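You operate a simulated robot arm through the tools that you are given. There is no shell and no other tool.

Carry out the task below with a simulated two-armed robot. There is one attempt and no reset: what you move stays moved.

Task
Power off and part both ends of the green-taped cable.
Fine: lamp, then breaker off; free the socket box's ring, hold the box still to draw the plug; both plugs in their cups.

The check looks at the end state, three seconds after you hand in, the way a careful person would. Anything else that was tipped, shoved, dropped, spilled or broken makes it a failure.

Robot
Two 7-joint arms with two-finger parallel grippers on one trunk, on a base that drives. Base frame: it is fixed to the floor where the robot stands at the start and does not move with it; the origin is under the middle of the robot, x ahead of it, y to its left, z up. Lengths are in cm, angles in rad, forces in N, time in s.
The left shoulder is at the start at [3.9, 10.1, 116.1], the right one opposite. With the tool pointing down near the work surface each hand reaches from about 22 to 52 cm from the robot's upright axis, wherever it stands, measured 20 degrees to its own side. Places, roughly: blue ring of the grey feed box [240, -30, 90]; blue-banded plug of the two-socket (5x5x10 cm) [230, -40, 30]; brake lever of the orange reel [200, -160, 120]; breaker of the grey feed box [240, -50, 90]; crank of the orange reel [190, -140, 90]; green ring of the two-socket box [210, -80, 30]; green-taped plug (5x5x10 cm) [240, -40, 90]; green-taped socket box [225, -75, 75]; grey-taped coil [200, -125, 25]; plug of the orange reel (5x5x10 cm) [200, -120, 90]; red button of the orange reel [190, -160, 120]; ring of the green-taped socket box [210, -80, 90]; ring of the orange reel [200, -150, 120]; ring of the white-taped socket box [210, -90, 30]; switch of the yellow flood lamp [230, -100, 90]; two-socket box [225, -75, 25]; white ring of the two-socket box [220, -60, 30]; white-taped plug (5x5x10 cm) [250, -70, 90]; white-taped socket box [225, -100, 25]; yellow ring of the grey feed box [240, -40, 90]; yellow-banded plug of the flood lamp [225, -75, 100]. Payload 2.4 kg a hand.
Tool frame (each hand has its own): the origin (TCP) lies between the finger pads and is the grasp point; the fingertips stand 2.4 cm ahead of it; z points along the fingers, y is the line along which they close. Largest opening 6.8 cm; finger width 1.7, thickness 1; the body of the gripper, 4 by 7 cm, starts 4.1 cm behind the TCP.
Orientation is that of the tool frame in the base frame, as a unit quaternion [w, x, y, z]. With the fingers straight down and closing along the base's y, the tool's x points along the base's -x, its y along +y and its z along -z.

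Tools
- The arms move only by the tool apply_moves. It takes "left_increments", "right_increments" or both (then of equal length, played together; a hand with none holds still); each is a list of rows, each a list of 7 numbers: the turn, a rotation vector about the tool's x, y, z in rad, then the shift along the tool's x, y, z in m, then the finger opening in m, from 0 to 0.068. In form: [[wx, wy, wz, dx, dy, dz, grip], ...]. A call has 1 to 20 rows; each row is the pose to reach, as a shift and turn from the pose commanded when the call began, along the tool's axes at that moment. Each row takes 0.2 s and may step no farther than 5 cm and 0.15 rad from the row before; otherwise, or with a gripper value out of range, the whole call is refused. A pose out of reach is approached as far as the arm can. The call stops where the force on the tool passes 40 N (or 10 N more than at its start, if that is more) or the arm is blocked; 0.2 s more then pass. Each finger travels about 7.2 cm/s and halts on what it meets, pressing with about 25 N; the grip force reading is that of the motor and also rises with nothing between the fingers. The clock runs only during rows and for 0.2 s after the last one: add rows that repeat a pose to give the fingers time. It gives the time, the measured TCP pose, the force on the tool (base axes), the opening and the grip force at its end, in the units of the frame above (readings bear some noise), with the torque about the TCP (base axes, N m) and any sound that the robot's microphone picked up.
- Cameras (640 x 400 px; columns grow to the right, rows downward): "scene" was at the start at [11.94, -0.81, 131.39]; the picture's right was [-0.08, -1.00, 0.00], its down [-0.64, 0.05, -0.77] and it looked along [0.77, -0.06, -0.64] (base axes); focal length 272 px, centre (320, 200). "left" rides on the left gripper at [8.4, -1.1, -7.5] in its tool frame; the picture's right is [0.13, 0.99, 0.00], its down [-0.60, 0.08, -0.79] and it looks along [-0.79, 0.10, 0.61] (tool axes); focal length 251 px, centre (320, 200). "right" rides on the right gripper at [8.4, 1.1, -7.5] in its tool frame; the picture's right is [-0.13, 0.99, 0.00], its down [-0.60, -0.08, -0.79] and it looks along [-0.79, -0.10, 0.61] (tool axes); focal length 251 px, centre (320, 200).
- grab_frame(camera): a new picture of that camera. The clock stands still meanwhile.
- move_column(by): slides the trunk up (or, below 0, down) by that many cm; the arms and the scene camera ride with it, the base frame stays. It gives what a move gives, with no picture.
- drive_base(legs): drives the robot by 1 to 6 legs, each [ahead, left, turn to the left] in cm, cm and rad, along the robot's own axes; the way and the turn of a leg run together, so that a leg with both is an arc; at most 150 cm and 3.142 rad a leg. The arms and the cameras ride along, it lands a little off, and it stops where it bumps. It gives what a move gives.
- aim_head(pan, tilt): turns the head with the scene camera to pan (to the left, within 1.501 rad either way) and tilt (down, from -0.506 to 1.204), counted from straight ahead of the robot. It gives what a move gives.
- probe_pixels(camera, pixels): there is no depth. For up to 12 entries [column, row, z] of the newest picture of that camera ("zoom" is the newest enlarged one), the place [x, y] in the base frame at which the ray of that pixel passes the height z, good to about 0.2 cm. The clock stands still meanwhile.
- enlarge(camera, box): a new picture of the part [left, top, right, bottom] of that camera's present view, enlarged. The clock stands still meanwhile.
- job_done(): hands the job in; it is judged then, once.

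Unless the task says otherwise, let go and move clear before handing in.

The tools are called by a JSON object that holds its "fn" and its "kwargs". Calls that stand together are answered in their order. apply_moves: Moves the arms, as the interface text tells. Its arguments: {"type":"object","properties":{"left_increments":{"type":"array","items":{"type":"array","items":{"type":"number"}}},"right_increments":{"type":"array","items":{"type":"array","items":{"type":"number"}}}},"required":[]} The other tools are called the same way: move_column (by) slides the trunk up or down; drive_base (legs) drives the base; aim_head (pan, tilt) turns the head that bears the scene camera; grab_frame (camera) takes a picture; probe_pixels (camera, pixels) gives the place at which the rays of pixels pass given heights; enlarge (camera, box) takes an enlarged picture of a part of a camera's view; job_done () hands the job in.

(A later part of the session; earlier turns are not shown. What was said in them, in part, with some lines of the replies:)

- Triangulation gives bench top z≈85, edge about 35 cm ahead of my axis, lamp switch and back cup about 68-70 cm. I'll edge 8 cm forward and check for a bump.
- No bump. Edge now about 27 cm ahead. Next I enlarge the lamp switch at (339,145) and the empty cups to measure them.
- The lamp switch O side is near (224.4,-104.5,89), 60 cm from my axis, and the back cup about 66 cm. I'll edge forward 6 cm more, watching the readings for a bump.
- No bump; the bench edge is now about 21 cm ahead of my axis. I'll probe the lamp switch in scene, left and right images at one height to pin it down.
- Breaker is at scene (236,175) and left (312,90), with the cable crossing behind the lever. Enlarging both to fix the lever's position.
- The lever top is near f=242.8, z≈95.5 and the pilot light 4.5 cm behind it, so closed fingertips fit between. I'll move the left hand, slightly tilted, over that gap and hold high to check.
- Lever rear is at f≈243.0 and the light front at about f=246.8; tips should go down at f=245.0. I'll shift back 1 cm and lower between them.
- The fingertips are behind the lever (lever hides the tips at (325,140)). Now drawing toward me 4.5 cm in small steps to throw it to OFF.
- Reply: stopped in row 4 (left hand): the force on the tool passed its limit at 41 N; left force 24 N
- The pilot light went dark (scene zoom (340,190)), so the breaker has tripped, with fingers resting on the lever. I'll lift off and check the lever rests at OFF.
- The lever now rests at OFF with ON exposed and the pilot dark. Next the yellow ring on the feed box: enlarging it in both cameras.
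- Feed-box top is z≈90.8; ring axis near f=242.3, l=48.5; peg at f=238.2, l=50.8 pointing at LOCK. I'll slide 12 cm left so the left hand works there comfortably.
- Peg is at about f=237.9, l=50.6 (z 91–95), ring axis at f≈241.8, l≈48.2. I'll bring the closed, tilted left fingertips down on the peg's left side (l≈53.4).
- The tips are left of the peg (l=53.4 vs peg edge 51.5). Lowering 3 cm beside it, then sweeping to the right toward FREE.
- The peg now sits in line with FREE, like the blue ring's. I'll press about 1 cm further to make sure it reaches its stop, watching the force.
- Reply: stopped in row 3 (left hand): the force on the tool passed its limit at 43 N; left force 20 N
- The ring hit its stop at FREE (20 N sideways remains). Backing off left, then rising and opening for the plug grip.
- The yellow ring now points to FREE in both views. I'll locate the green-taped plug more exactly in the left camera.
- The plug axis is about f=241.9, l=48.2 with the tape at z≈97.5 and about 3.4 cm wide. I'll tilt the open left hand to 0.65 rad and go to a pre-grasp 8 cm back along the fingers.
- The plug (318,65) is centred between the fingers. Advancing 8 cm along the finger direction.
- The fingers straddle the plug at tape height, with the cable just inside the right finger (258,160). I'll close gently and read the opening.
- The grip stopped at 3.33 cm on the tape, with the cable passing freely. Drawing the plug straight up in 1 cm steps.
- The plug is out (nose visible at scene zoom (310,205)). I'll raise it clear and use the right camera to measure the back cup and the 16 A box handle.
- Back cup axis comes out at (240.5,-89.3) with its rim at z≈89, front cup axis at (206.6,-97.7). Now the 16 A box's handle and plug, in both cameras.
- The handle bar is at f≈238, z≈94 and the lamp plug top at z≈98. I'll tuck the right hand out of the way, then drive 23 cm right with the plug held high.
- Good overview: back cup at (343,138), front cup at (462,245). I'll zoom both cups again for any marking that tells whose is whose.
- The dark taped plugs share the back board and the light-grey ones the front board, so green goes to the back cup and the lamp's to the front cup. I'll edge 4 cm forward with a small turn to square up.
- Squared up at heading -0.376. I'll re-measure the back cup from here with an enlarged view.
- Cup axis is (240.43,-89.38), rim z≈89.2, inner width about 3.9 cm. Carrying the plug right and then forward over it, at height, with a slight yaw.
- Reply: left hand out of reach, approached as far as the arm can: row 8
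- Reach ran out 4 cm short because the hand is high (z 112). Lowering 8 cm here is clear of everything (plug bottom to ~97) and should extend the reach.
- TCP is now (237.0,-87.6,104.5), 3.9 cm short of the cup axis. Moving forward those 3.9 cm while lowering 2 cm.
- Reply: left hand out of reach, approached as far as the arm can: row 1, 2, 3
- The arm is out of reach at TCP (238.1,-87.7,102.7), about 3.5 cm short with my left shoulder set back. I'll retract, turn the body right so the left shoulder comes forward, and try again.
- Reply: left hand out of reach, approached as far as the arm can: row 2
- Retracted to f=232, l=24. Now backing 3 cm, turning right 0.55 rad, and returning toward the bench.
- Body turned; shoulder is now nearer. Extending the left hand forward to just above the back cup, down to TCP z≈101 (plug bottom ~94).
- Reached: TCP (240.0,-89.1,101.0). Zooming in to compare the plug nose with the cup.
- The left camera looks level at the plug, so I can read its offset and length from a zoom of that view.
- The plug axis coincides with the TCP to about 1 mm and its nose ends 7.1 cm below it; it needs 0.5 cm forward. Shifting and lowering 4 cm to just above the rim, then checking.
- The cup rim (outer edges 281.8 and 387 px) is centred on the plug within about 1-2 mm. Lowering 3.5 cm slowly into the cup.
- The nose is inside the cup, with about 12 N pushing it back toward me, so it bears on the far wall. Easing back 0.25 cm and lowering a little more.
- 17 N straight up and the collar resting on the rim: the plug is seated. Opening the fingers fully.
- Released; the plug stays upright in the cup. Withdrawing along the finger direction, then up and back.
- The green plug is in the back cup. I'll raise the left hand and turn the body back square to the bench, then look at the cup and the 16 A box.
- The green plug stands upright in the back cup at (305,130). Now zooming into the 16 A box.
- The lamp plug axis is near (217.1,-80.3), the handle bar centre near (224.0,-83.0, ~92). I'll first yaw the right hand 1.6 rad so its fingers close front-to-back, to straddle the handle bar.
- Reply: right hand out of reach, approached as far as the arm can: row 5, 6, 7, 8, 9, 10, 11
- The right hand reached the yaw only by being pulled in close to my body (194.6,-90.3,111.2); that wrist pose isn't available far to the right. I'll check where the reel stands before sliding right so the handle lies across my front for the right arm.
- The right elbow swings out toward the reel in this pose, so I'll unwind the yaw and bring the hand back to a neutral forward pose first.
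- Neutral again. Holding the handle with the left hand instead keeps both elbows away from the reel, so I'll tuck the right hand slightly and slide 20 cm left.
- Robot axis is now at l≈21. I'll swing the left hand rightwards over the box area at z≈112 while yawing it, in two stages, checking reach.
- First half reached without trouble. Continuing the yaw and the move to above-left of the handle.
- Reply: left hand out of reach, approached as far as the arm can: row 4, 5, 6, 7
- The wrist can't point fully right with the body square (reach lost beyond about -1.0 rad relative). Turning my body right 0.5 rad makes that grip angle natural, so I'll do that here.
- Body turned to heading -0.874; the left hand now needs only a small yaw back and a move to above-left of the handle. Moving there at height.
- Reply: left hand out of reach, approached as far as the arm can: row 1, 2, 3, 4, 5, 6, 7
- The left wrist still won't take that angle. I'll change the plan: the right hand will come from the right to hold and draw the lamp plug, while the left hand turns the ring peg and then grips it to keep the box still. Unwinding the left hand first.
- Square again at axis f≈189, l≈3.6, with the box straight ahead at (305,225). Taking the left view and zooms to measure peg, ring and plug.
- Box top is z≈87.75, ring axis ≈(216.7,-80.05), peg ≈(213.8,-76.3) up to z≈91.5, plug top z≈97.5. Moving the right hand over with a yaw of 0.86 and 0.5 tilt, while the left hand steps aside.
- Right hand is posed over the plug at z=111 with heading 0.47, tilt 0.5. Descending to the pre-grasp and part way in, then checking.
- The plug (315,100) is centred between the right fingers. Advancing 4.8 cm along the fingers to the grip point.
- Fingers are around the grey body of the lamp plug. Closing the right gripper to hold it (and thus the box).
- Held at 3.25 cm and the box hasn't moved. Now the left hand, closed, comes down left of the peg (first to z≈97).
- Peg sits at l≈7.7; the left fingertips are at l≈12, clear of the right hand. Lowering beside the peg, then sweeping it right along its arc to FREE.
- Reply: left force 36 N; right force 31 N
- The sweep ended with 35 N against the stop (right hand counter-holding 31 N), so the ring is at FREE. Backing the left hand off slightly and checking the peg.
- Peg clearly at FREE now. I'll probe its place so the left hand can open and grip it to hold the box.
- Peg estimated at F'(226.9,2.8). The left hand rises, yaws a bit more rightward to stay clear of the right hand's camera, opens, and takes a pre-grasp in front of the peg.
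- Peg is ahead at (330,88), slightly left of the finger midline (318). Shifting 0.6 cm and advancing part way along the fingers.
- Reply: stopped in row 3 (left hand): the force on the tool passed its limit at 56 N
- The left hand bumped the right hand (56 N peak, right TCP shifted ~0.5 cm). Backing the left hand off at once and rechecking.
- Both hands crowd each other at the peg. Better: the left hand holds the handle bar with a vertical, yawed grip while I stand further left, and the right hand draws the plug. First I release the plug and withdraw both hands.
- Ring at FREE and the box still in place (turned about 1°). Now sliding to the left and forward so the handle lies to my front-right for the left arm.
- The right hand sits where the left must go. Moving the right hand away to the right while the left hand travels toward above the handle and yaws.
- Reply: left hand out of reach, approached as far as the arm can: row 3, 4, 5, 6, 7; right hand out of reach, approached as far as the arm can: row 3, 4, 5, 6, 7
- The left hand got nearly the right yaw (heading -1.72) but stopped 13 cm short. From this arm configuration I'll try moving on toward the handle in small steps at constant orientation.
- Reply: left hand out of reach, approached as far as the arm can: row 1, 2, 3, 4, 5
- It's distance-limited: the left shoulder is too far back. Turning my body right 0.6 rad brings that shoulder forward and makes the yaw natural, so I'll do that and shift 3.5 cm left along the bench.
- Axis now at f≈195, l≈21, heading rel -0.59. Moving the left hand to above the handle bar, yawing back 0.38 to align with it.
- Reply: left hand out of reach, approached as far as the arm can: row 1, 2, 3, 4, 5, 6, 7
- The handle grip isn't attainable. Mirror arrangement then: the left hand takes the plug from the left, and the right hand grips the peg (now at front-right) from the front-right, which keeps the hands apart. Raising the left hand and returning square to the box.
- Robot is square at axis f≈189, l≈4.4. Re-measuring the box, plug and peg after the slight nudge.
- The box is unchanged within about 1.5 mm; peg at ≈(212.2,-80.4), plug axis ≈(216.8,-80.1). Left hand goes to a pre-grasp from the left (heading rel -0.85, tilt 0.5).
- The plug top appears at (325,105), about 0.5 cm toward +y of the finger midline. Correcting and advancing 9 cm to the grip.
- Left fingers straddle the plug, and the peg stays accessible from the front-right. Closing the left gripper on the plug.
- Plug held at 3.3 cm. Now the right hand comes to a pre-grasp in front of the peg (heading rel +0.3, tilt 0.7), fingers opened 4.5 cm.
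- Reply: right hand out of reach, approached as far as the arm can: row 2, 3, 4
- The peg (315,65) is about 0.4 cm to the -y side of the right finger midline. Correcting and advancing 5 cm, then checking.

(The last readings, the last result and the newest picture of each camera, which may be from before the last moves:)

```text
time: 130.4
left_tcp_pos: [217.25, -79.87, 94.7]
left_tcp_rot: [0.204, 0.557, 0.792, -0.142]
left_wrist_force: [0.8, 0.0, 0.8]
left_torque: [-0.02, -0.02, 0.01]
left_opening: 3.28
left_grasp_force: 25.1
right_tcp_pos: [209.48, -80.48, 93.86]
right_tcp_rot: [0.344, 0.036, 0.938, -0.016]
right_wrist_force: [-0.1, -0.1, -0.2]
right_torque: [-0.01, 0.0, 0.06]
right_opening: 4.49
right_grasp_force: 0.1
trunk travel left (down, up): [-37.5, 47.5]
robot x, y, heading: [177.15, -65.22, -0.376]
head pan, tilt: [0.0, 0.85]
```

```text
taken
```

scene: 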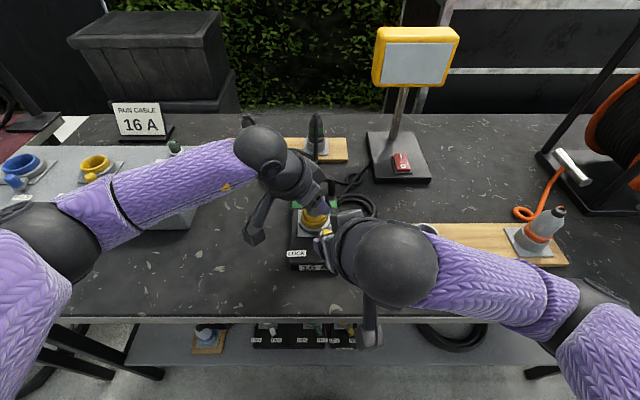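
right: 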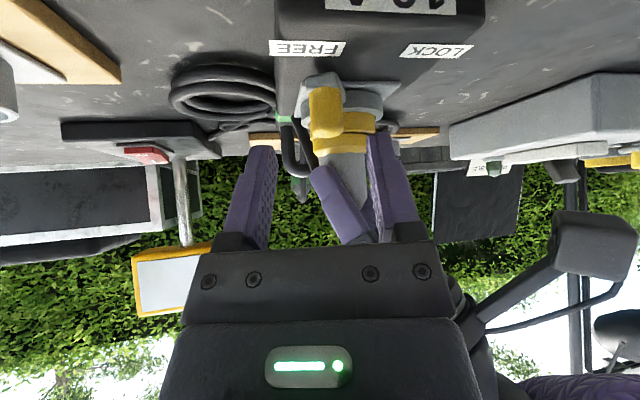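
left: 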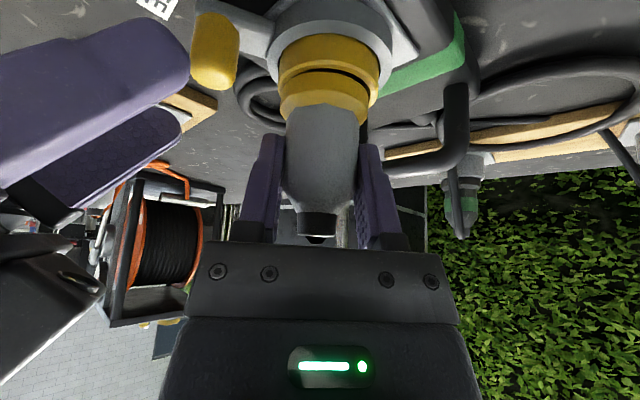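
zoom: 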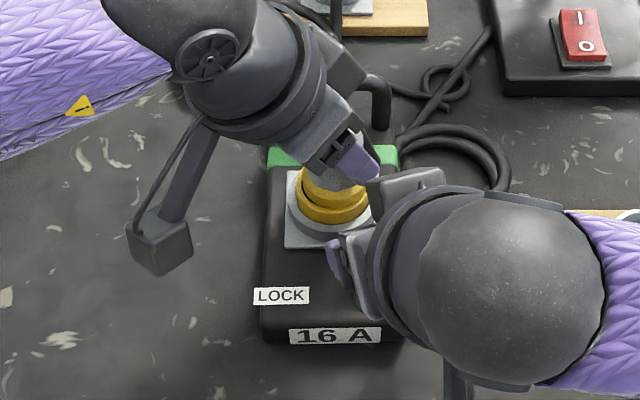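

Both views look clear; the peg is now 0.3 cm to the +y side. Advancing the last 2.9 cm around the peg.

{"fn": "apply_moves", "kwargs": {"right_increments": [[0, 0, 0, 0, 0.003, 0.01, 0.045], [0, 0, 0, 0, 0.003, 0.02, 0.045], [0, 0, 0, 0, 0.003, 0.029, 0.045]]}}

{"fn": "grab_frame", "kwargs": {"camera": "right"}}

{"fn": "grab_frame", "kwargs": {"camera": "left"}}

```text
time: 131.2
left_tcp_pos: [217.14, -80.02, 94.76]
left_tcp_rot: [0.203, 0.558, 0.793, -0.142]
left_wrist_force: [0.6, 1.8, 0.9]
left_torque: [-0.01, -0.03, 0.02]
left_opening: 3.29
left_grasp_force: 24.7
right_tcp_pos: [211.55, -80.39, 91.41]
right_tcp_rot: [0.343, 0.035, 0.938, -0.017]
right_wrist_force: [-0.1, -0.2, -0.7]
right_torque: [0.0, -0.02, 0.02]
right_opening: 4.52
right_grasp_force: 0.1
trunk travel left (down, up): [-37.5, 47.5]
robot x, y, heading: [177.34, -65.3, -0.377]
head pan, tilt: [0.0, 0.85]
```

```text
taken
```

right: 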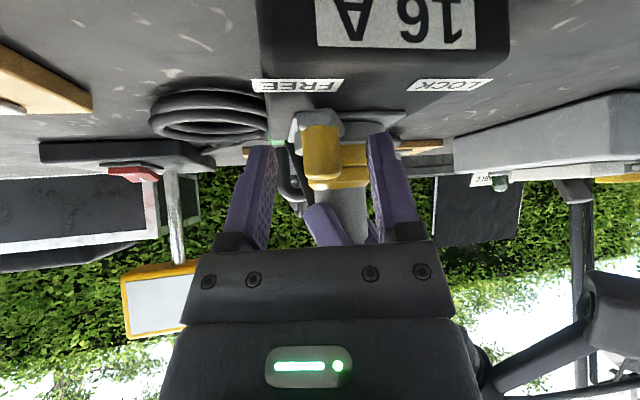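

```text
taken
```

left: 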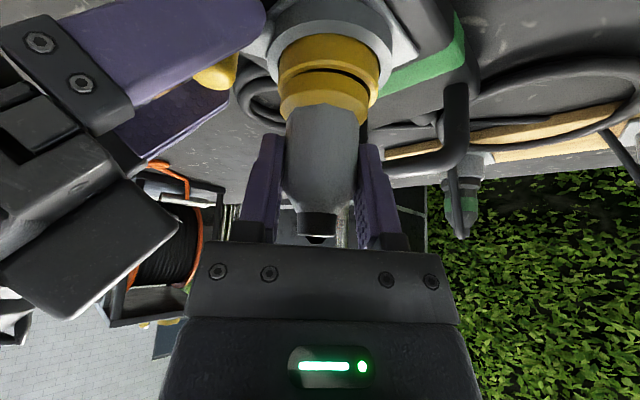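

The peg's top is about level with the TCP, so I'd only catch its upper 1.2 cm. Lowering 0.45 cm, then closing on it.

{"fn": "apply_moves", "kwargs": {"right_increments": [[0, 0, 0, 0.0029, 0, 0.0034, 0.045], [0, 0, 0, 0.0029, 0, 0.0034, 0.035], [0, 0, 0, 0.0029, 0, 0.0034, 0.025], [0, 0, 0, 0.0029, 0, 0.0034, 0.015], [0, 0, 0, 0.0029, 0, 0.0034, 0.005], [0, 0, 0, 0.0029, 0, 0.0034, 0.0], [0, 0, 0, 0.0029, 0, 0.0034, 0.0]]}}

{"fn": "grab_frame", "kwargs": {"camera": "right"}}

{"fn": "grab_frame", "kwargs": {"camera": "left"}}

```text
time: 132.8
left_tcp_pos: [217.18, -79.78, 94.75]
left_tcp_rot: [0.203, 0.558, 0.792, -0.142]
left_wrist_force: [-0.3, -0.5, 0.3]
left_torque: [-0.01, 0.02, -0.03]
left_opening: 3.29
left_grasp_force: 25.0
right_tcp_pos: [211.43, -80.34, 91.12]
right_tcp_rot: [0.344, 0.036, 0.938, -0.017]
right_wrist_force: [0.6, 6.9, 1.0]
right_torque: [0.45, 0.03, 0.32]
right_opening: 1.82
right_grasp_force: 24.7
trunk travel left (down, up): [-37.5, 47.5]
robot x, y, heading: [177.57, -65.4, -0.38]
head pan, tilt: [0.0, 0.85]
```

```text
taken
```

right: 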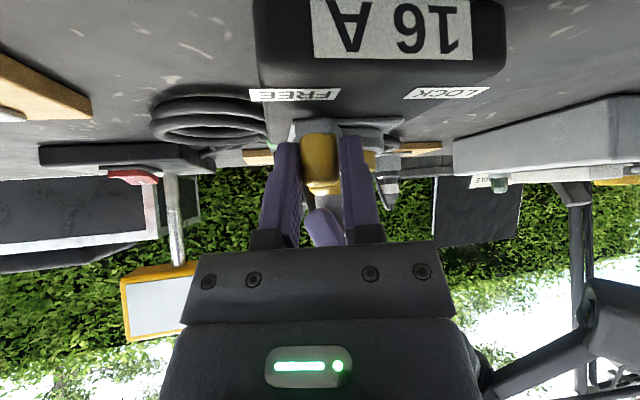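

```text
taken
```

left: 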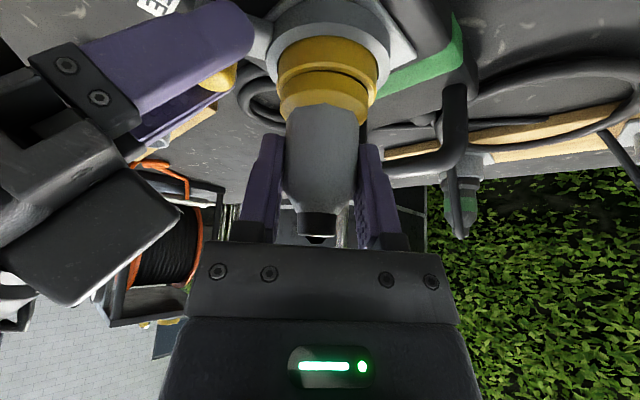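

The peg is held at 1.82 cm. With the right hand holding the box, the left now draws the plug straight up in small steps.

{"fn": "apply_moves", "kwargs": {"left_increments": [[0, 0, 0, -0.0024, 0, -0.0044, 0.01], [0, 0, 0, -0.0048, 0, -0.0088, 0.01], [0, 0, 0, -0.0072, 0, -0.0132, 0.01], [0, 0, 0, -0.0096, 0, -0.0176, 0.01], [0, 0, 0, -0.0144, 0, -0.0263, 0.01], [0, 0, 0, -0.0192, 0, -0.0351, 0.01], [0, 0, 0, -0.024, 0, -0.0439, 0.01], [0, 0, 0, -0.0287, 0, -0.0527, 0.01]]}}

{"fn": "grab_frame", "kwargs": {"camera": "left"}}

{"fn": "grab_frame", "kwargs": {"camera": "right"}}

{"fn": "grab_frame", "kwargs": {"camera": "scene"}}

```text
time: 134.6
left_tcp_pos: [217.31, -79.71, 100.83]
left_tcp_rot: [0.204, 0.557, 0.792, -0.142]
left_wrist_force: [0.5, 0.0, -1.4]
left_torque: [0.01, 0.0, 0.01]
left_opening: 3.3
left_grasp_force: 25.4
right_tcp_pos: [211.38, -80.41, 91.06]
right_tcp_rot: [0.344, 0.035, 0.938, -0.016]
right_wrist_force: [0.0, 7.4, 2.3]
right_torque: [0.4, 0.01, 0.24]
right_opening: 1.82
right_grasp_force: 25.1
trunk travel left (down, up): [-37.5, 47.5]
robot x, y, heading: [177.44, -65.01, -0.382]
head pan, tilt: [0.0, 0.85]
```

```text
taken
```

left: 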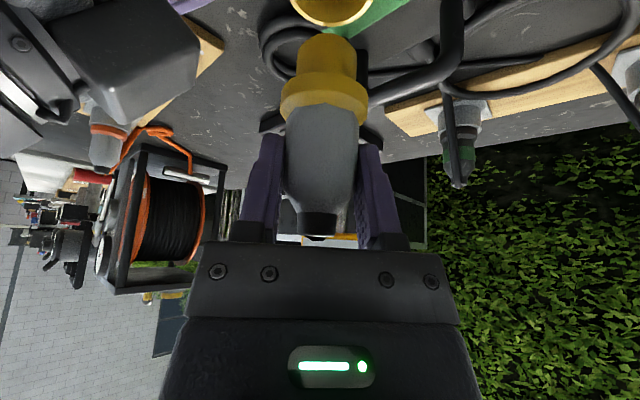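

```text
taken
```

right: 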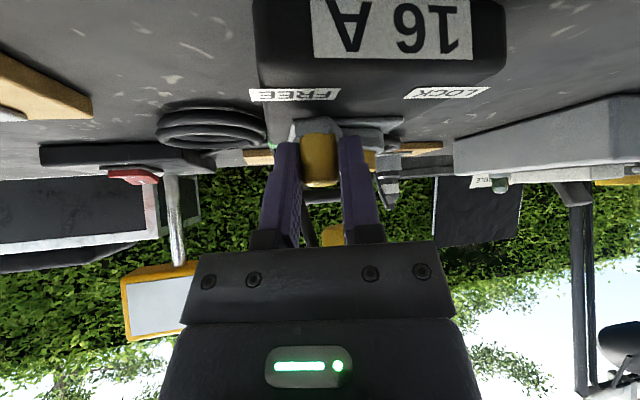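

```text
taken
```

scene: 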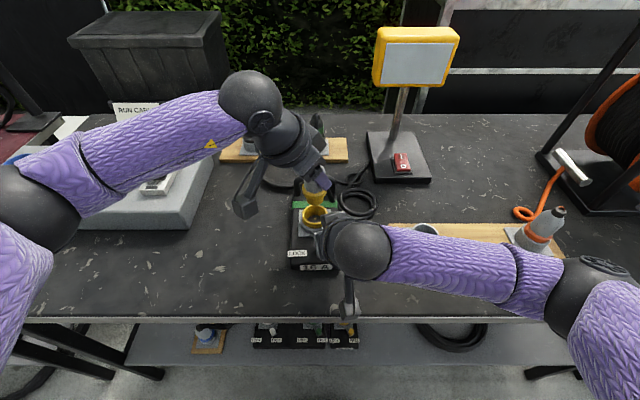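

The lamp plug is out and the box hasn't moved (right view unchanged). Raising the plug, then opening the right hand and backing it off the peg.

{"fn": "apply_moves", "kwargs": {"left_increments": [[0, 0, 0, -0.018, 0, -0.033, 0.01], [0, 0, 0, -0.036, 0, -0.066, 0.01], [0, 0, 0, -0.0527, 0, -0.0966, 0.01], [0, 0, 0, -0.0527, 0, -0.0966, 0.01], [0, 0, 0, -0.0527, 0, -0.0966, 0.01], [0, 0, 0, -0.0527, 0, -0.0966, 0.01]], "right_increments": [[0, 0, 0, 0, 0, 0, 0.0], [0, 0, 0, 0, 0, 0, 0.0], [0, 0, 0, 0, 0, 0, 0.015], [0, 0, 0, 0, 0, 0, 0.025], [0, 0, 0, 0, 0, 0, 0.035], [0, 0, 0, 0, 0, 0, 0.045]]}}

{"fn": "grab_frame", "kwargs": {"camera": "right"}}

{"fn": "grab_frame", "kwargs": {"camera": "left"}}

```text
time: 136.0
left_tcp_pos: [217.35, -80.13, 111.86]
left_tcp_rot: [0.203, 0.558, 0.792, -0.142]
left_wrist_force: [-0.4, 0.4, -2.5]
left_torque: [0.03, 0.01, -0.01]
left_opening: 3.28
left_grasp_force: 25.3
right_tcp_pos: [211.58, -80.56, 91.05]
right_tcp_rot: [0.343, 0.037, 0.938, -0.017]
right_wrist_force: [1.0, 0.6, 0.0]
right_torque: [0.01, -0.01, 0.04]
right_opening: 4.5
right_grasp_force: 0.0
trunk travel left (down, up): [-37.5, 47.5]
robot x, y, heading: [177.49, -65.18, -0.379]
head pan, tilt: [0.0, 0.85]
```

```text
taken
```

right: 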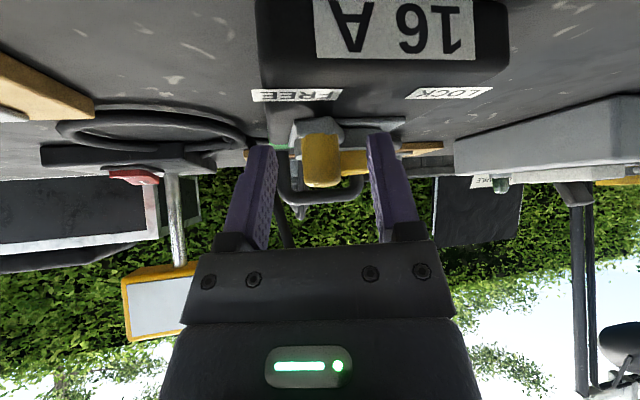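

```text
taken
```

left: 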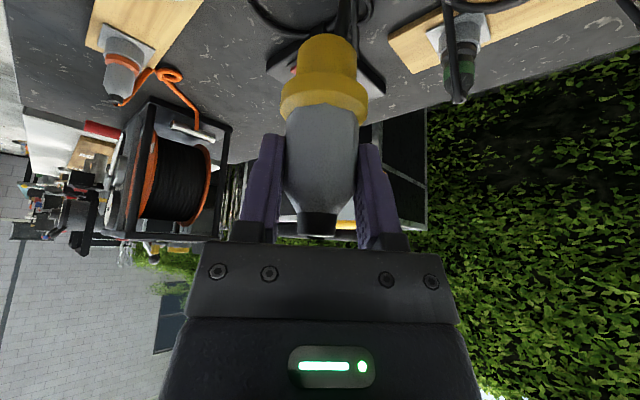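

Plug held at z≈112. Retreating the right hand straight back from the peg, then up and to the right.

{"fn": "apply_moves", "kwargs": {"right_increments": [[0, 0, 0, 0, 0, -0.02, 0.045], [0, 0, 0, 0, 0, -0.045, 0.045], [0, 0, 0, 0, 0, -0.08, 0.045], [0, 0, 0, -0.025, -0.02, -0.11, 0.045], [0, 0, 0, -0.05, -0.045, -0.14, 0.045], [0, 0, 0, -0.075, -0.075, -0.17, 0.045], [0, 0, 0, -0.085, -0.11, -0.18, 0.045]]}}

{"fn": "grab_frame", "kwargs": {"camera": "scene"}}

```text
time: 137.6
left_tcp_pos: [217.19, -80.12, 111.73]
left_tcp_rot: [0.203, 0.557, 0.793, -0.141]
left_wrist_force: [0.1, 1.3, -1.7]
left_torque: [0.0, 0.01, 0.0]
left_opening: 3.3
left_grasp_force: 24.8
right_tcp_pos: [205.07, -90.55, 110.42]
right_tcp_rot: [0.344, 0.036, 0.938, -0.017]
right_wrist_force: [0.6, -0.3, 0.5]
right_torque: [0.02, 0.02, 0.01]
right_opening: 4.46
right_grasp_force: 0.1
trunk travel left (down, up): [-37.5, 47.5]
robot x, y, heading: [177.14, -65.43, -0.378]
head pan, tilt: [0.0, 0.85]
```

```text
taken
```

scene: 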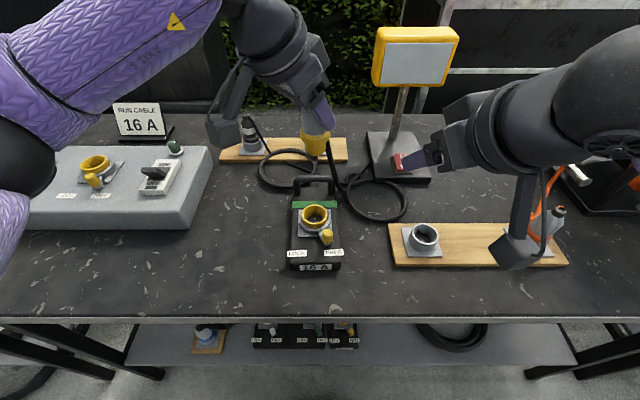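

The box stays put with its ring free and socket empty. I bring the right arm to a compact neutral pose, then drive 21.5 cm right, which puts the plug nearly over the front cup.

{"fn": "apply_moves", "kwargs": {"right_increments": [[0.0175, 0.1158, 0.0479, 0.0071, -0.0085, -0.0095, 0.045], [0.035, 0.2316, 0.0958, 0.0142, -0.017, -0.0189, 0.045], [0.0525, 0.3474, 0.1437, 0.0213, -0.0255, -0.0284, 0.045], [0.0699, 0.4631, 0.1916, 0.0283, -0.034, -0.0378, 0.045], [0.0874, 0.5789, 0.2395, 0.0354, -0.0425, -0.0473, 0.045], [0.1049, 0.6947, 0.2874, 0.0425, -0.051, -0.0567, 0.045], [0.1049, 0.6947, 0.2874, 0.0425, -0.051, -0.0567, 0.045]]}}

{"fn": "grab_frame", "kwargs": {"camera": "scene"}}

```text
time: 139.2
left_tcp_pos: [217.27, -80.12, 111.79]
left_tcp_rot: [0.203, 0.557, 0.793, -0.142]
left_wrist_force: [0.3, -0.2, -2.1]
left_torque: [0.0, 0.02, 0.02]
left_opening: 3.29
left_grasp_force: 25.0
right_tcp_pos: [198.04, -95.4, 111.84]
right_tcp_rot: [0.001, 0.189, 0.982, -0.002]
right_wrist_force: [0.0, 0.3, 0.2]
right_torque: [-0.03, 0.02, -0.01]
right_opening: 4.49
right_grasp_force: 0.0
trunk travel left (down, up): [-37.5, 47.5]
robot x, y, heading: [177.43, -65.43, -0.379]
head pan, tilt: [0.0, 0.85]
```

```text
taken
```

scene: 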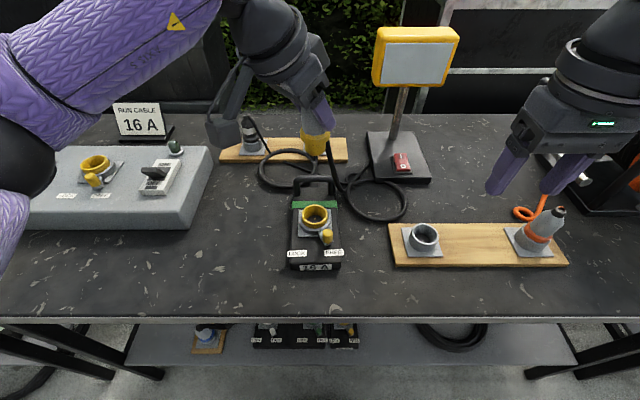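

{"fn": "drive_base", "kwargs": {"legs": [[0, -21, 0]]}}

{"fn": "grab_frame", "kwargs": {"camera": "scene"}}

{"fn": "grab_frame", "kwargs": {"camera": "left"}}

```text
time: 140.9
left_tcp_pos: [209.36, -100.3, 111.79]
left_tcp_rot: [0.201, 0.56, 0.791, -0.142]
left_wrist_force: [-0.2, 0.4, -1.2]
left_torque: [-0.03, -0.02, -0.04]
left_opening: 3.26
left_grasp_force: 24.6
right_tcp_pos: [189.94, -115.54, 111.95]
right_tcp_rot: [0.001, 0.191, 0.982, -0.002]
right_wrist_force: [0.2, -0.8, -0.5]
right_torque: [0.01, -0.01, 0.01]
right_opening: 4.47
right_grasp_force: 0.1
trunk travel left (down, up): [-37.5, 47.5]
robot x, y, heading: [169.58, -85.1, -0.382]
head pan, tilt: [0.0, 0.85]
```

```text
taken
```

scene: 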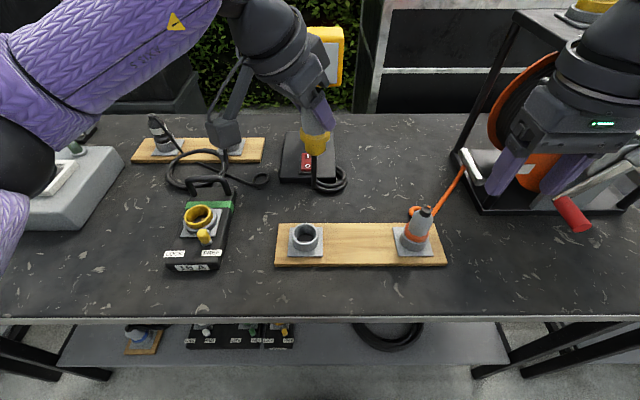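

```text
taken
```

left: 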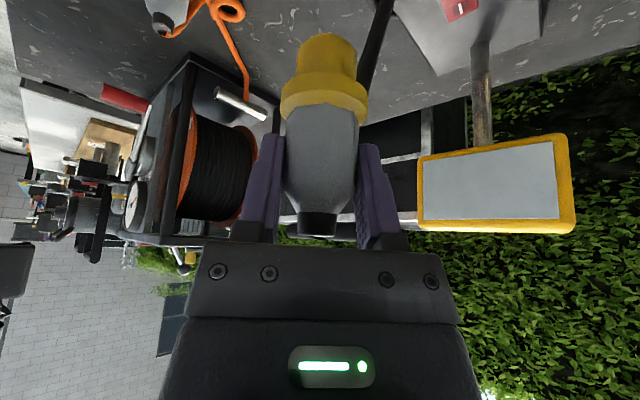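

{"fn": "enlarge", "kwargs": {"camera": "scene", "box": [265, 210, 345, 270]}}

```text
6.67 times, centred on (305, 240) of scene
```

zoom: 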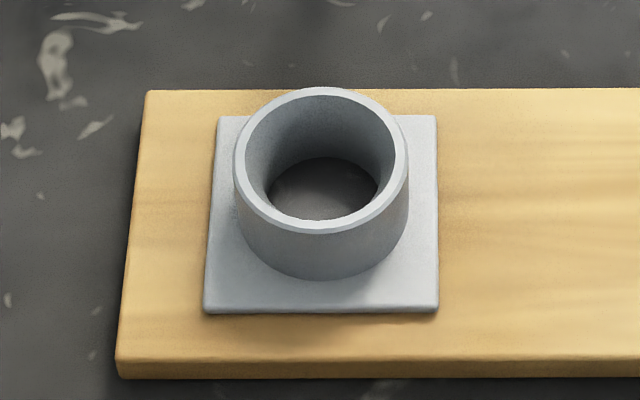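

{"fn": "probe_pixels", "kwargs": {"camera": "zoom", "pixels": [[204, 312, 86.6], [438, 312, 86.6], [217, 116, 86.6], [436, 116, 86.6], [321, 160, 88.7], [321, 160, 89.2], [321, 160, 89.7], [234, 160, 89.2], [408, 160, 89.2]]}}

```text
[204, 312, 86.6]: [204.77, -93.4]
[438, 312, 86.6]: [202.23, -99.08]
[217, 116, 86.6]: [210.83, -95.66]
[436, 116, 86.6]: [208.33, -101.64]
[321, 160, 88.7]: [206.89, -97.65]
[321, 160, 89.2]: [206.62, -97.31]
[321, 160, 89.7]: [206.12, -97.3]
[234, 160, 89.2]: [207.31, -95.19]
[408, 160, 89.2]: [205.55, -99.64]
```

Cup axis is (206.55,-97.4). Zooming the held plug in the left camera to find its offset from the TCP.

{"fn": "enlarge", "kwargs": {"camera": "left", "box": [260, 20, 380, 240]}}

{"fn": "enlarge", "kwargs": {"camera": "left", "box": [266, 100, 378, 170]}}

```text
1.82 times, centred on (320, 130) of left
```

zoom: 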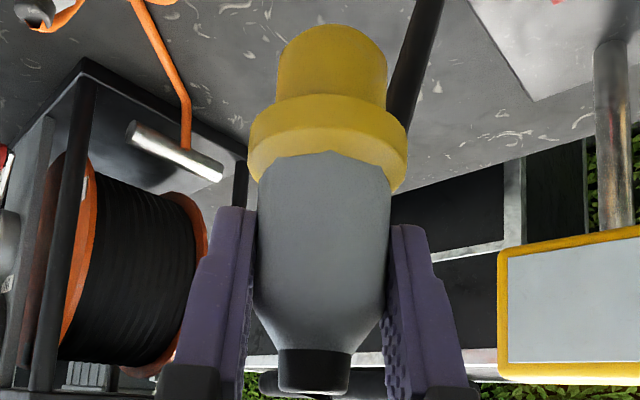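

```text
5.71 times, centred on (322, 135) of left
```

zoom: 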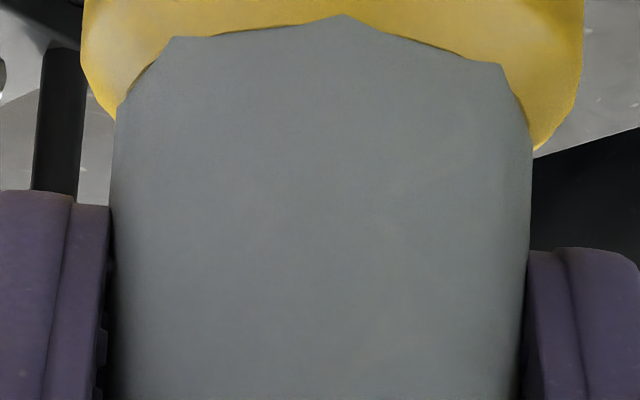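

The plug axis lies within ~1-2 mm of the TCP and its nose 7.1 cm below. Moving over the cup axis and down to z≈99.8 (plug bottom ~92.7).

{"fn": "apply_moves", "kwargs": {"left_increments": [[0, 0, 0, 0.0161, -0.0084, -0.0088, 0.01], [0, 0, 0, 0.0323, -0.0168, -0.0175, 0.01], [0, 0, 0, 0.0514, -0.0168, 0.0176, 0.01], [0, 0, 0, 0.0704, -0.0168, 0.0528, 0.01], [0, 0, 0, 0.0895, -0.0168, 0.0879, 0.01], [0, 0, 0, 0.0895, -0.0168, 0.0879, 0.01]]}}

{"fn": "grab_frame", "kwargs": {"camera": "left"}}

{"fn": "enlarge", "kwargs": {"camera": "scene", "box": [245, 170, 365, 270]}}

```text
time: 142.3
left_tcp_pos: [206.39, -97.41, 99.66]
left_tcp_rot: [0.203, 0.559, 0.791, -0.142]
left_wrist_force: [0.0, -0.6, -0.8]
left_torque: [-0.04, 0.02, -0.03]
left_opening: 3.27
left_grasp_force: 25.2
right_tcp_pos: [190.03, -115.35, 111.99]
right_tcp_rot: [0.001, 0.19, 0.982, -0.003]
right_wrist_force: [0.4, 0.3, 0.0]
right_torque: [0.02, 0.0, 0.01]
right_opening: 4.49
right_grasp_force: 0.0
trunk travel left (down, up): [-37.5, 47.5]
robot x, y, heading: [169.31, -85.04, -0.382]
head pan, tilt: [0.0, 0.85]
```

```text
taken
```

left: 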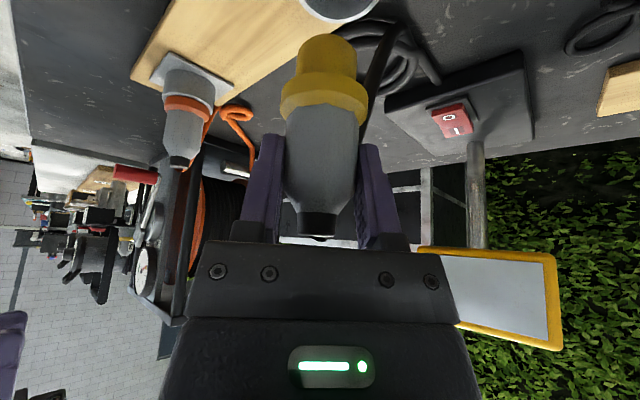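

```text
4.00 times, centred on (305, 220) of scene
```

zoom: 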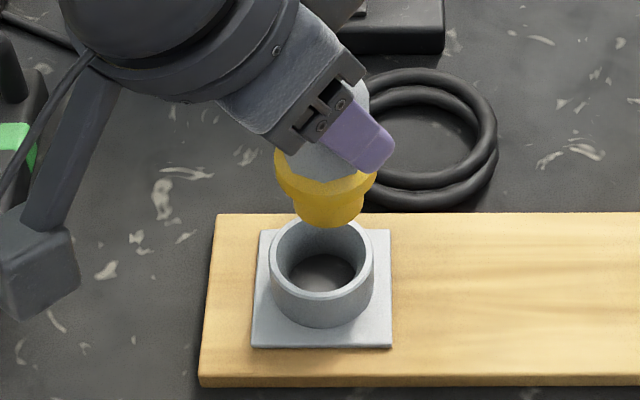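

{"fn": "probe_pixels", "kwargs": {"camera": "zoom", "pixels": [[330, 214, 92.5], [294, 208, 92.6], [366, 208, 92.6], [322, 256, 89.2], [270, 256, 89.2], [374, 256, 89.2], [330, 227, 92.5]]}}

```text
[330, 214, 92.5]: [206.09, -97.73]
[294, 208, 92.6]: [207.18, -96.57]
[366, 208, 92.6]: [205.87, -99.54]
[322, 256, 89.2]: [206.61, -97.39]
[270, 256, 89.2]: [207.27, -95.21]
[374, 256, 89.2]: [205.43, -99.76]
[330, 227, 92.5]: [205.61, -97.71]
```

{"fn": "enlarge", "kwargs": {"camera": "scene", "box": [275, 180, 347, 240]}}

{"fn": "enlarge", "kwargs": {"camera": "left", "box": [260, 0, 400, 130]}}

{"fn": "grab_frame", "kwargs": {"camera": "right"}}

```text
6.67 times, centred on (311, 210) of scene
```

zoom: 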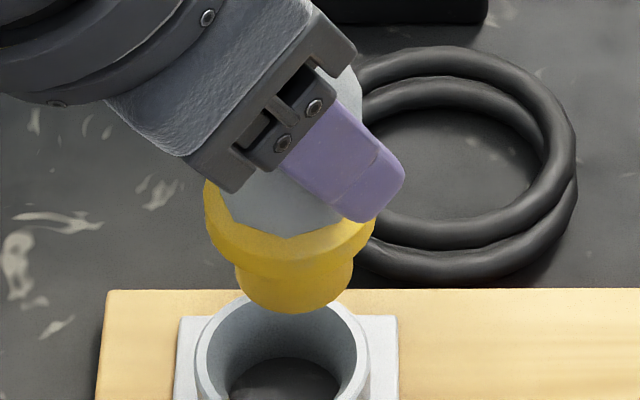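

```text
3.08 times, centred on (330, 65) of left
```

zoom: 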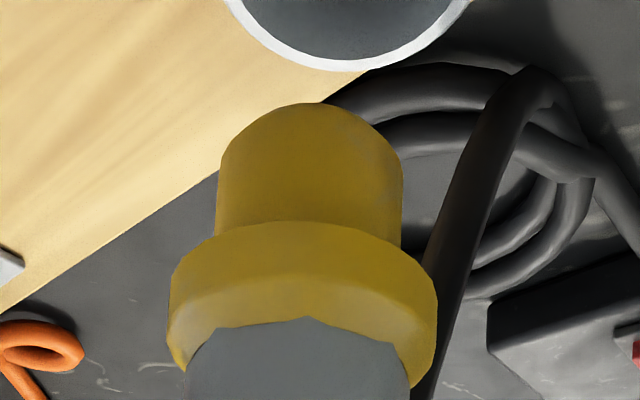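

```text
taken
```

right: 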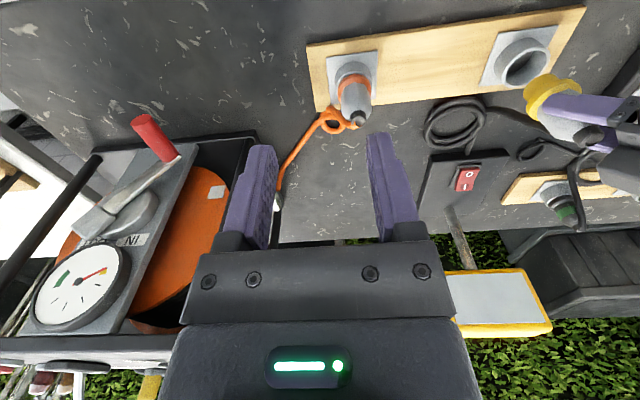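

The rim seen in both cameras says the plug needs about 0.4 cm in +y and 0.25 cm back. Correcting and lowering 2.8 cm to just above the rim.

{"fn": "apply_moves", "kwargs": {"left_increments": [[0, 0, 0, 0.0022, 0.004, -0.0012, 0.01], [0, 0, 0, 0.0089, 0.004, 0.0111, 0.01], [0, 0, 0, 0.0156, 0.004, 0.0234, 0.01], [0, 0, 0, 0.0156, 0.004, 0.0234, 0.01]]}}

{"fn": "enlarge", "kwargs": {"camera": "left", "box": [260, 0, 400, 130]}}

{"fn": "enlarge", "kwargs": {"camera": "scene", "box": [270, 190, 342, 250]}}

```text
time: 143.3
left_tcp_pos: [206.79, -97.03, 97.12]
left_tcp_rot: [0.201, 0.559, 0.792, -0.142]
left_wrist_force: [0.1, 0.1, -0.7]
left_torque: [-0.01, 0.04, -0.01]
left_opening: 3.26
left_grasp_force: 25.1
right_tcp_pos: [189.97, -115.5, 111.88]
right_tcp_rot: [0.001, 0.191, 0.982, -0.003]
right_wrist_force: [0.3, -0.1, 0.0]
right_torque: [0.01, 0.02, -0.02]
right_opening: 4.51
right_grasp_force: 0.2
trunk travel left (down, up): [-37.5, 47.5]
robot x, y, heading: [169.44, -84.97, -0.381]
head pan, tilt: [0.0, 0.85]
```

```text
3.08 times, centred on (330, 65) of left
```

zoom: 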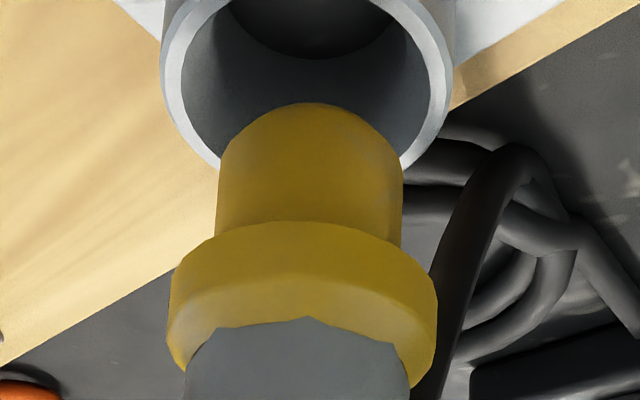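

```text
6.67 times, centred on (306, 220) of scene
```

zoom: 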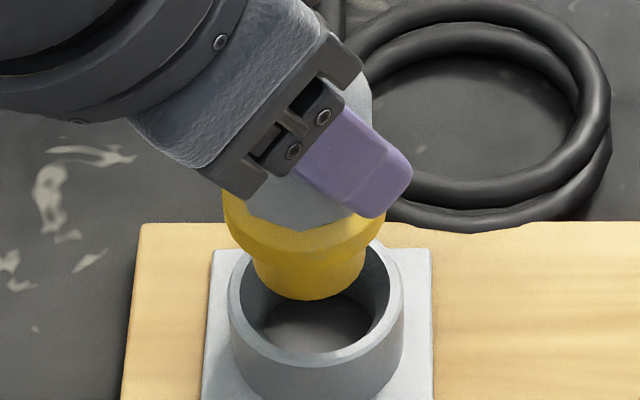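

Rim and nose are now concentric within ~1 mm in the left view (308 vs 310). Lowering into the cup in half-centimetre steps.

{"fn": "apply_moves", "kwargs": {"left_increments": [[0, 0, 0, 0.0018, 0, 0.0056, 0.01], [0, 0, 0, 0.0042, 0, 0.01, 0.01], [0, 0, 0, 0.0066, 0, 0.0144, 0.01], [0, 0, 0, 0.009, 0, 0.0188, 0.01], [0, 0, 0, 0.0114, 0, 0.0232, 0.01], [0, 0, 0, 0.0138, 0, 0.0276, 0.01], [0, 0, 0, 0.0157, 0, 0.0312, 0.01]]}}

{"fn": "enlarge", "kwargs": {"camera": "left", "box": [240, 0, 420, 180]}}

{"fn": "enlarge", "kwargs": {"camera": "scene", "box": [260, 180, 350, 260]}}

```text
time: 144.9
left_tcp_pos: [206.71, -97.13, 93.62]
left_tcp_rot: [0.203, 0.559, 0.791, -0.143]
left_wrist_force: [-1.2, 1.8, -0.3]
left_torque: [0.02, 0.06, 0.0]
left_opening: 3.24
left_grasp_force: 25.0
right_tcp_pos: [189.92, -115.33, 111.8]
right_tcp_rot: [0.003, 0.191, 0.982, -0.003]
right_wrist_force: [-0.3, -0.2, -0.3]
right_torque: [-0.02, -0.02, 0.01]
right_opening: 4.52
right_grasp_force: 0.0
trunk travel left (down, up): [-37.5, 47.5]
robot x, y, heading: [169.58, -84.94, -0.38]
head pan, tilt: [0.0, 0.85]
```

```text
2.22 times, centred on (330, 90) of left
```

zoom: 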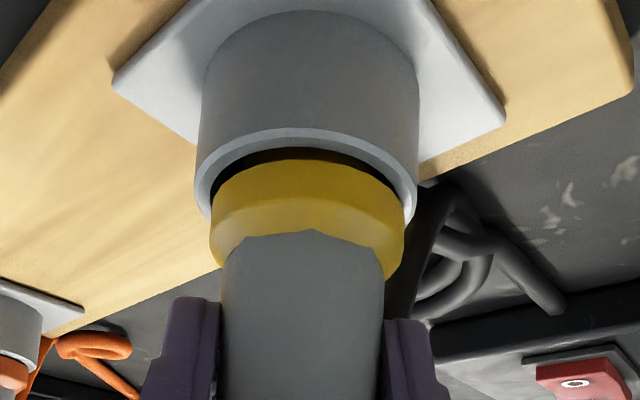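

```text
5.00 times, centred on (305, 220) of scene
```

zoom: 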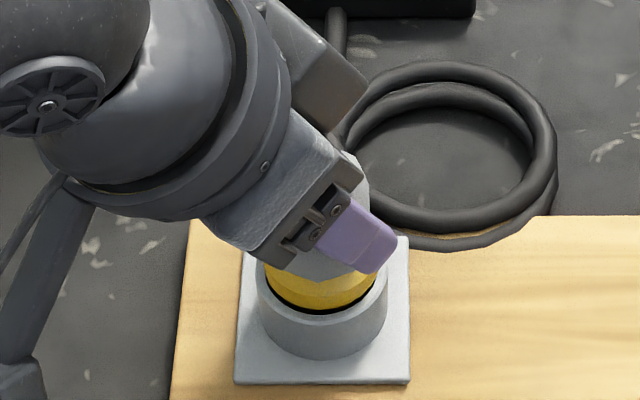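

The nose slid in with under 2 N. Lowering the last 0.7 cm until it seats.

{"fn": "apply_moves", "kwargs": {"left_increments": [[0, 0, 0, 0.0014, 0, 0.0026, 0.01], [0, 0, 0, 0.0024, 0, 0.0044, 0.01], [0, 0, 0, 0.0033, 0, 0.0062, 0.01]]}}

{"fn": "enlarge", "kwargs": {"camera": "left", "box": [240, 0, 420, 180]}}

```text
time: 145.7
left_tcp_pos: [206.77, -97.13, 92.9]
left_tcp_rot: [0.204, 0.559, 0.791, -0.144]
left_wrist_force: [-1.2, -1.1, 17.7]
left_torque: [-0.11, 0.06, 0.0]
left_opening: 3.24
left_grasp_force: 24.9
right_tcp_pos: [189.84, -115.28, 111.86]
right_tcp_rot: [0.002, 0.19, 0.982, -0.002]
right_wrist_force: [0.2, -1.2, 0.2]
right_torque: [0.05, -0.01, -0.02]
right_opening: 4.49
right_grasp_force: 0.1
trunk travel left (down, up): [-37.5, 47.5]
robot x, y, heading: [169.47, -85.2, -0.381]
head pan, tilt: [0.0, 0.85]
```

```text
2.22 times, centred on (330, 90) of left
```

zoom: 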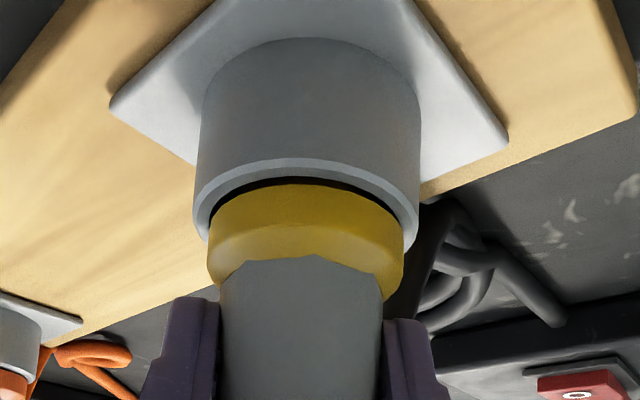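

17.7 N upward at z=92.9, the same seated height as the green plug. Opening and withdrawing along the fingers.

{"fn": "apply_moves", "kwargs": {"left_increments": [[0, 0, 0, 0, 0, 0, 0.036], [0, 0, 0, 0, 0, 0, 0.05], [0, 0, 0, 0, 0, 0, 0.068], [0, 0, 0, 0, 0, 0, 0.068], [0, 0, 0, 0, 0, -0.02, 0.068], [0, 0, 0, 0, 0, -0.05, 0.068], [0, 0, 0, 0, 0, -0.09, 0.068], [0, 0, 0, 0, 0, -0.13, 0.068], [0, 0, 0, -0.02, 0.0, -0.17, 0.068]]}}

{"fn": "grab_frame", "kwargs": {"camera": "scene"}}

{"fn": "grab_frame", "kwargs": {"camera": "left"}}

```text
time: 147.7
left_tcp_pos: [204.46, -90.72, 108.52]
left_tcp_rot: [0.203, 0.56, 0.791, -0.142]
left_wrist_force: [0.5, -0.2, -0.5]
left_torque: [-0.02, 0.02, 0.0]
left_opening: 6.8
left_grasp_force: 0.2
right_tcp_pos: [190.02, -115.35, 111.89]
right_tcp_rot: [0.001, 0.191, 0.982, -0.003]
right_wrist_force: [-0.8, -0.9, -1.1]
right_torque: [-0.02, 0.01, 0.01]
right_opening: 4.5
right_grasp_force: 0.1
trunk travel left (down, up): [-37.5, 47.5]
robot x, y, heading: [169.42, -84.96, -0.383]
head pan, tilt: [0.0, 0.85]
```

```text
taken
```

scene: 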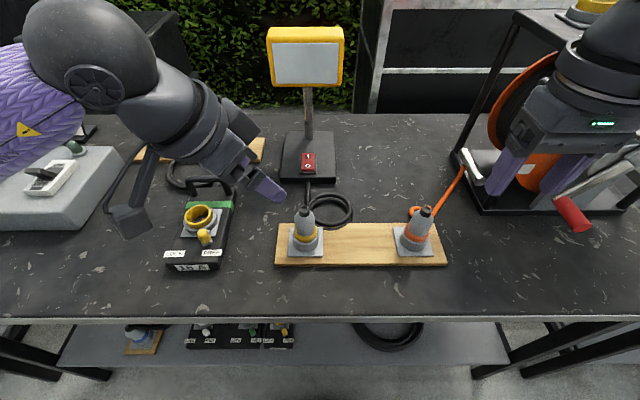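

```text
taken
```

left: 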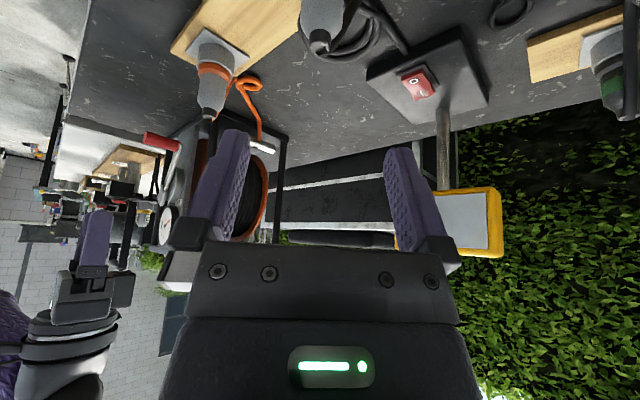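

Both plugs stand in their cups. Driving back 30 cm to clear the bench, then a last look round.

{"fn": "drive_base", "kwargs": {"legs": [[-30, 0, 0]]}}

{"fn": "aim_head", "kwargs": {"pan": 0.15, "tilt": 0.6}}

{"fn": "grab_frame", "kwargs": {"camera": "scene"}}

```text
time: 149.8
left_tcp_pos: [176.27, -79.28, 108.54]
left_tcp_rot: [0.203, 0.558, 0.792, -0.142]
left_wrist_force: [0.9, 0.2, -0.4]
left_torque: [0.0, 0.01, 0.0]
left_opening: 6.8
left_grasp_force: 0.0
right_tcp_pos: [161.8, -103.98, 111.87]
right_tcp_rot: [0.002, 0.189, 0.982, -0.004]
right_wrist_force: [0.3, -0.1, 0.2]
right_torque: [-0.02, -0.01, -0.04]
right_opening: 4.49
right_grasp_force: 0.1
trunk travel left (down, up): [-37.5, 47.5]
robot x, y, heading: [141.51, -74.08, -0.383]
head pan, tilt: [0.0, 0.85]
```

```text
time: 150.5
left_tcp_pos: [176.35, -79.23, 108.53]
left_tcp_rot: [0.203, 0.558, 0.792, -0.142]
left_wrist_force: [0.4, 0.2, -0.4]
left_torque: [-0.01, 0.02, -0.01]
left_opening: 6.81
left_grasp_force: 0.1
right_tcp_pos: [161.82, -104.11, 111.92]
right_tcp_rot: [0.001, 0.19, 0.982, -0.002]
right_wrist_force: [0.6, 0.3, 0.6]
right_torque: [-0.01, 0.01, -0.01]
right_opening: 4.49
right_grasp_force: 0.1
trunk travel left (down, up): [-37.5, 47.5]
robot x, y, heading: [141.01, -74.19, -0.38]
head pan, tilt: [0.15, 0.6]
```

```text
taken
```

scene: 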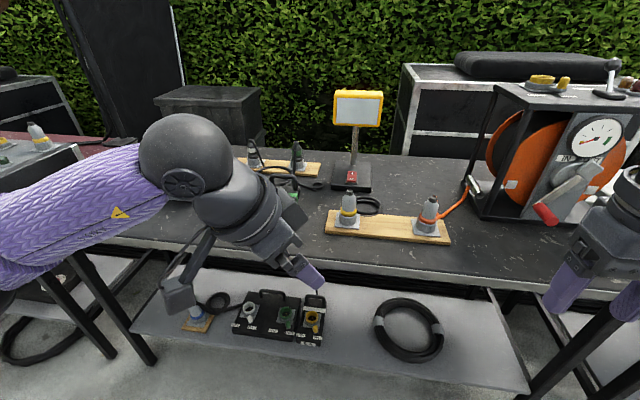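

The left hand hides the feed box and 16 A box from here. Shifting further back and left for a clear last check.

{"fn": "drive_base", "kwargs": {"legs": [[-10, 40, 0]]}}

{"fn": "aim_head", "kwargs": {"pan": -0.25, "tilt": 0.5}}

{"fn": "grab_frame", "kwargs": {"camera": "scene"}}

```text
time: 153.1
left_tcp_pos: [182.32, -37.6, 108.43]
left_tcp_rot: [0.203, 0.559, 0.791, -0.143]
left_wrist_force: [-0.9, 0.9, -0.1]
left_torque: [-0.01, -0.02, -0.01]
left_opening: 6.83
left_grasp_force: 0.2
right_tcp_pos: [167.87, -62.37, 111.9]
right_tcp_rot: [0.002, 0.19, 0.982, -0.003]
right_wrist_force: [-1.1, 0.9, 0.0]
right_torque: [0.04, 0.0, -0.01]
right_opening: 4.5
right_grasp_force: 0.0
trunk travel left (down, up): [-37.5, 47.5]
robot x, y, heading: [146.8, -32.3, -0.385]
head pan, tilt: [0.15, 0.6]
```

```text
time: 154.0
left_tcp_pos: [182.29, -37.54, 108.51]
left_tcp_rot: [0.203, 0.559, 0.791, -0.142]
left_wrist_force: [0.3, 0.2, -0.2]
left_torque: [-0.01, 0.01, -0.01]
left_opening: 6.8
left_grasp_force: 0.0
right_tcp_pos: [167.79, -62.38, 111.9]
right_tcp_rot: [0.001, 0.191, 0.982, -0.003]
right_wrist_force: [-0.1, 0.3, -0.3]
right_torque: [0.01, 0.02, 0.02]
right_opening: 4.49
right_grasp_force: 0.2
trunk travel left (down, up): [-37.5, 47.5]
robot x, y, heading: [147.11, -32.16, -0.378]
head pan, tilt: [-0.25, 0.499]
```

```text
taken
```

scene: 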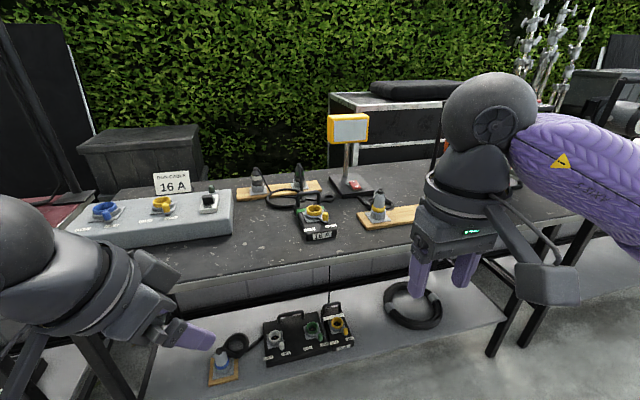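

{"fn": "enlarge", "kwargs": {"camera": "scene", "box": [80, 150, 260, 260]}}

{"fn": "enlarge", "kwargs": {"camera": "scene", "box": [230, 110, 420, 250]}}

{"fn": "enlarge", "kwargs": {"camera": "scene", "box": [190, 260, 460, 390]}}

```text
3.56 times, centred on (170, 205) of scene
```

zoom: 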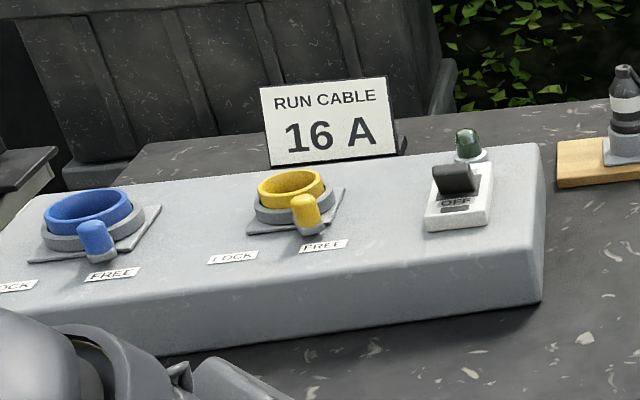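

```text
2.86 times, centred on (325, 180) of scene
```

zoom: 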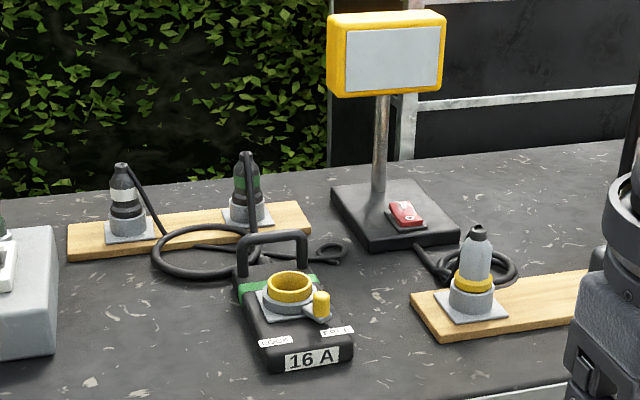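

```text
2.37 times, centred on (325, 325) of scene
```

zoom: 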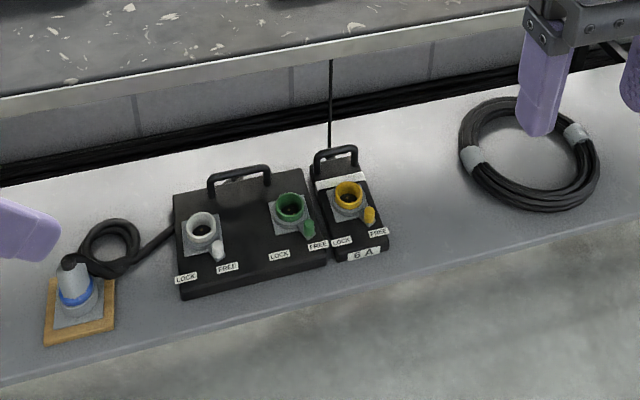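

All checks agree: lamp dark with O pressed, breaker at OFF with the pilot dark, and both yellow rings at FREE. The green-taped plug is in the back cup, the lamp plug is in the front cup, and the 16 A box, sign and shelf items are undisturbed. Both hands are empty and clear, so I hand in.

{"fn": "job_done", "kwargs": {}}

```text
The job is handed in.
```

The green-taped cable is powered off and parted at both ends, and I have handed the job in. I don't have the verdict. My last pictures before handing in show the end state below.

- **Power:** the lamp was switched off first and then the breaker; the lamp and the pilot light are both dark.
- **Feed box end:** the yellow ring is at FREE. The green-taped plug is seated in the right-hand cup of the back board.
- **Socket box end:** the ring is at FREE, and I held the box by its ring peg while drawing the lamp plug. The lamp plug is seated in the left-hand cup of the front board.
- **Cups:** the cups carry no markings. I took the back board as the green plug's because it already holds the dark white-taped plug. I took the front one as the lamp's because it holds the light-grey reel plug.
- **Contact along the way:** my hands bumped each other once at the socket box, with a 56 N peak. The box shifted about 1.5 mm and turned about 1°; nothing else appears to have moved.

Both hands are empty and well clear of the bench.
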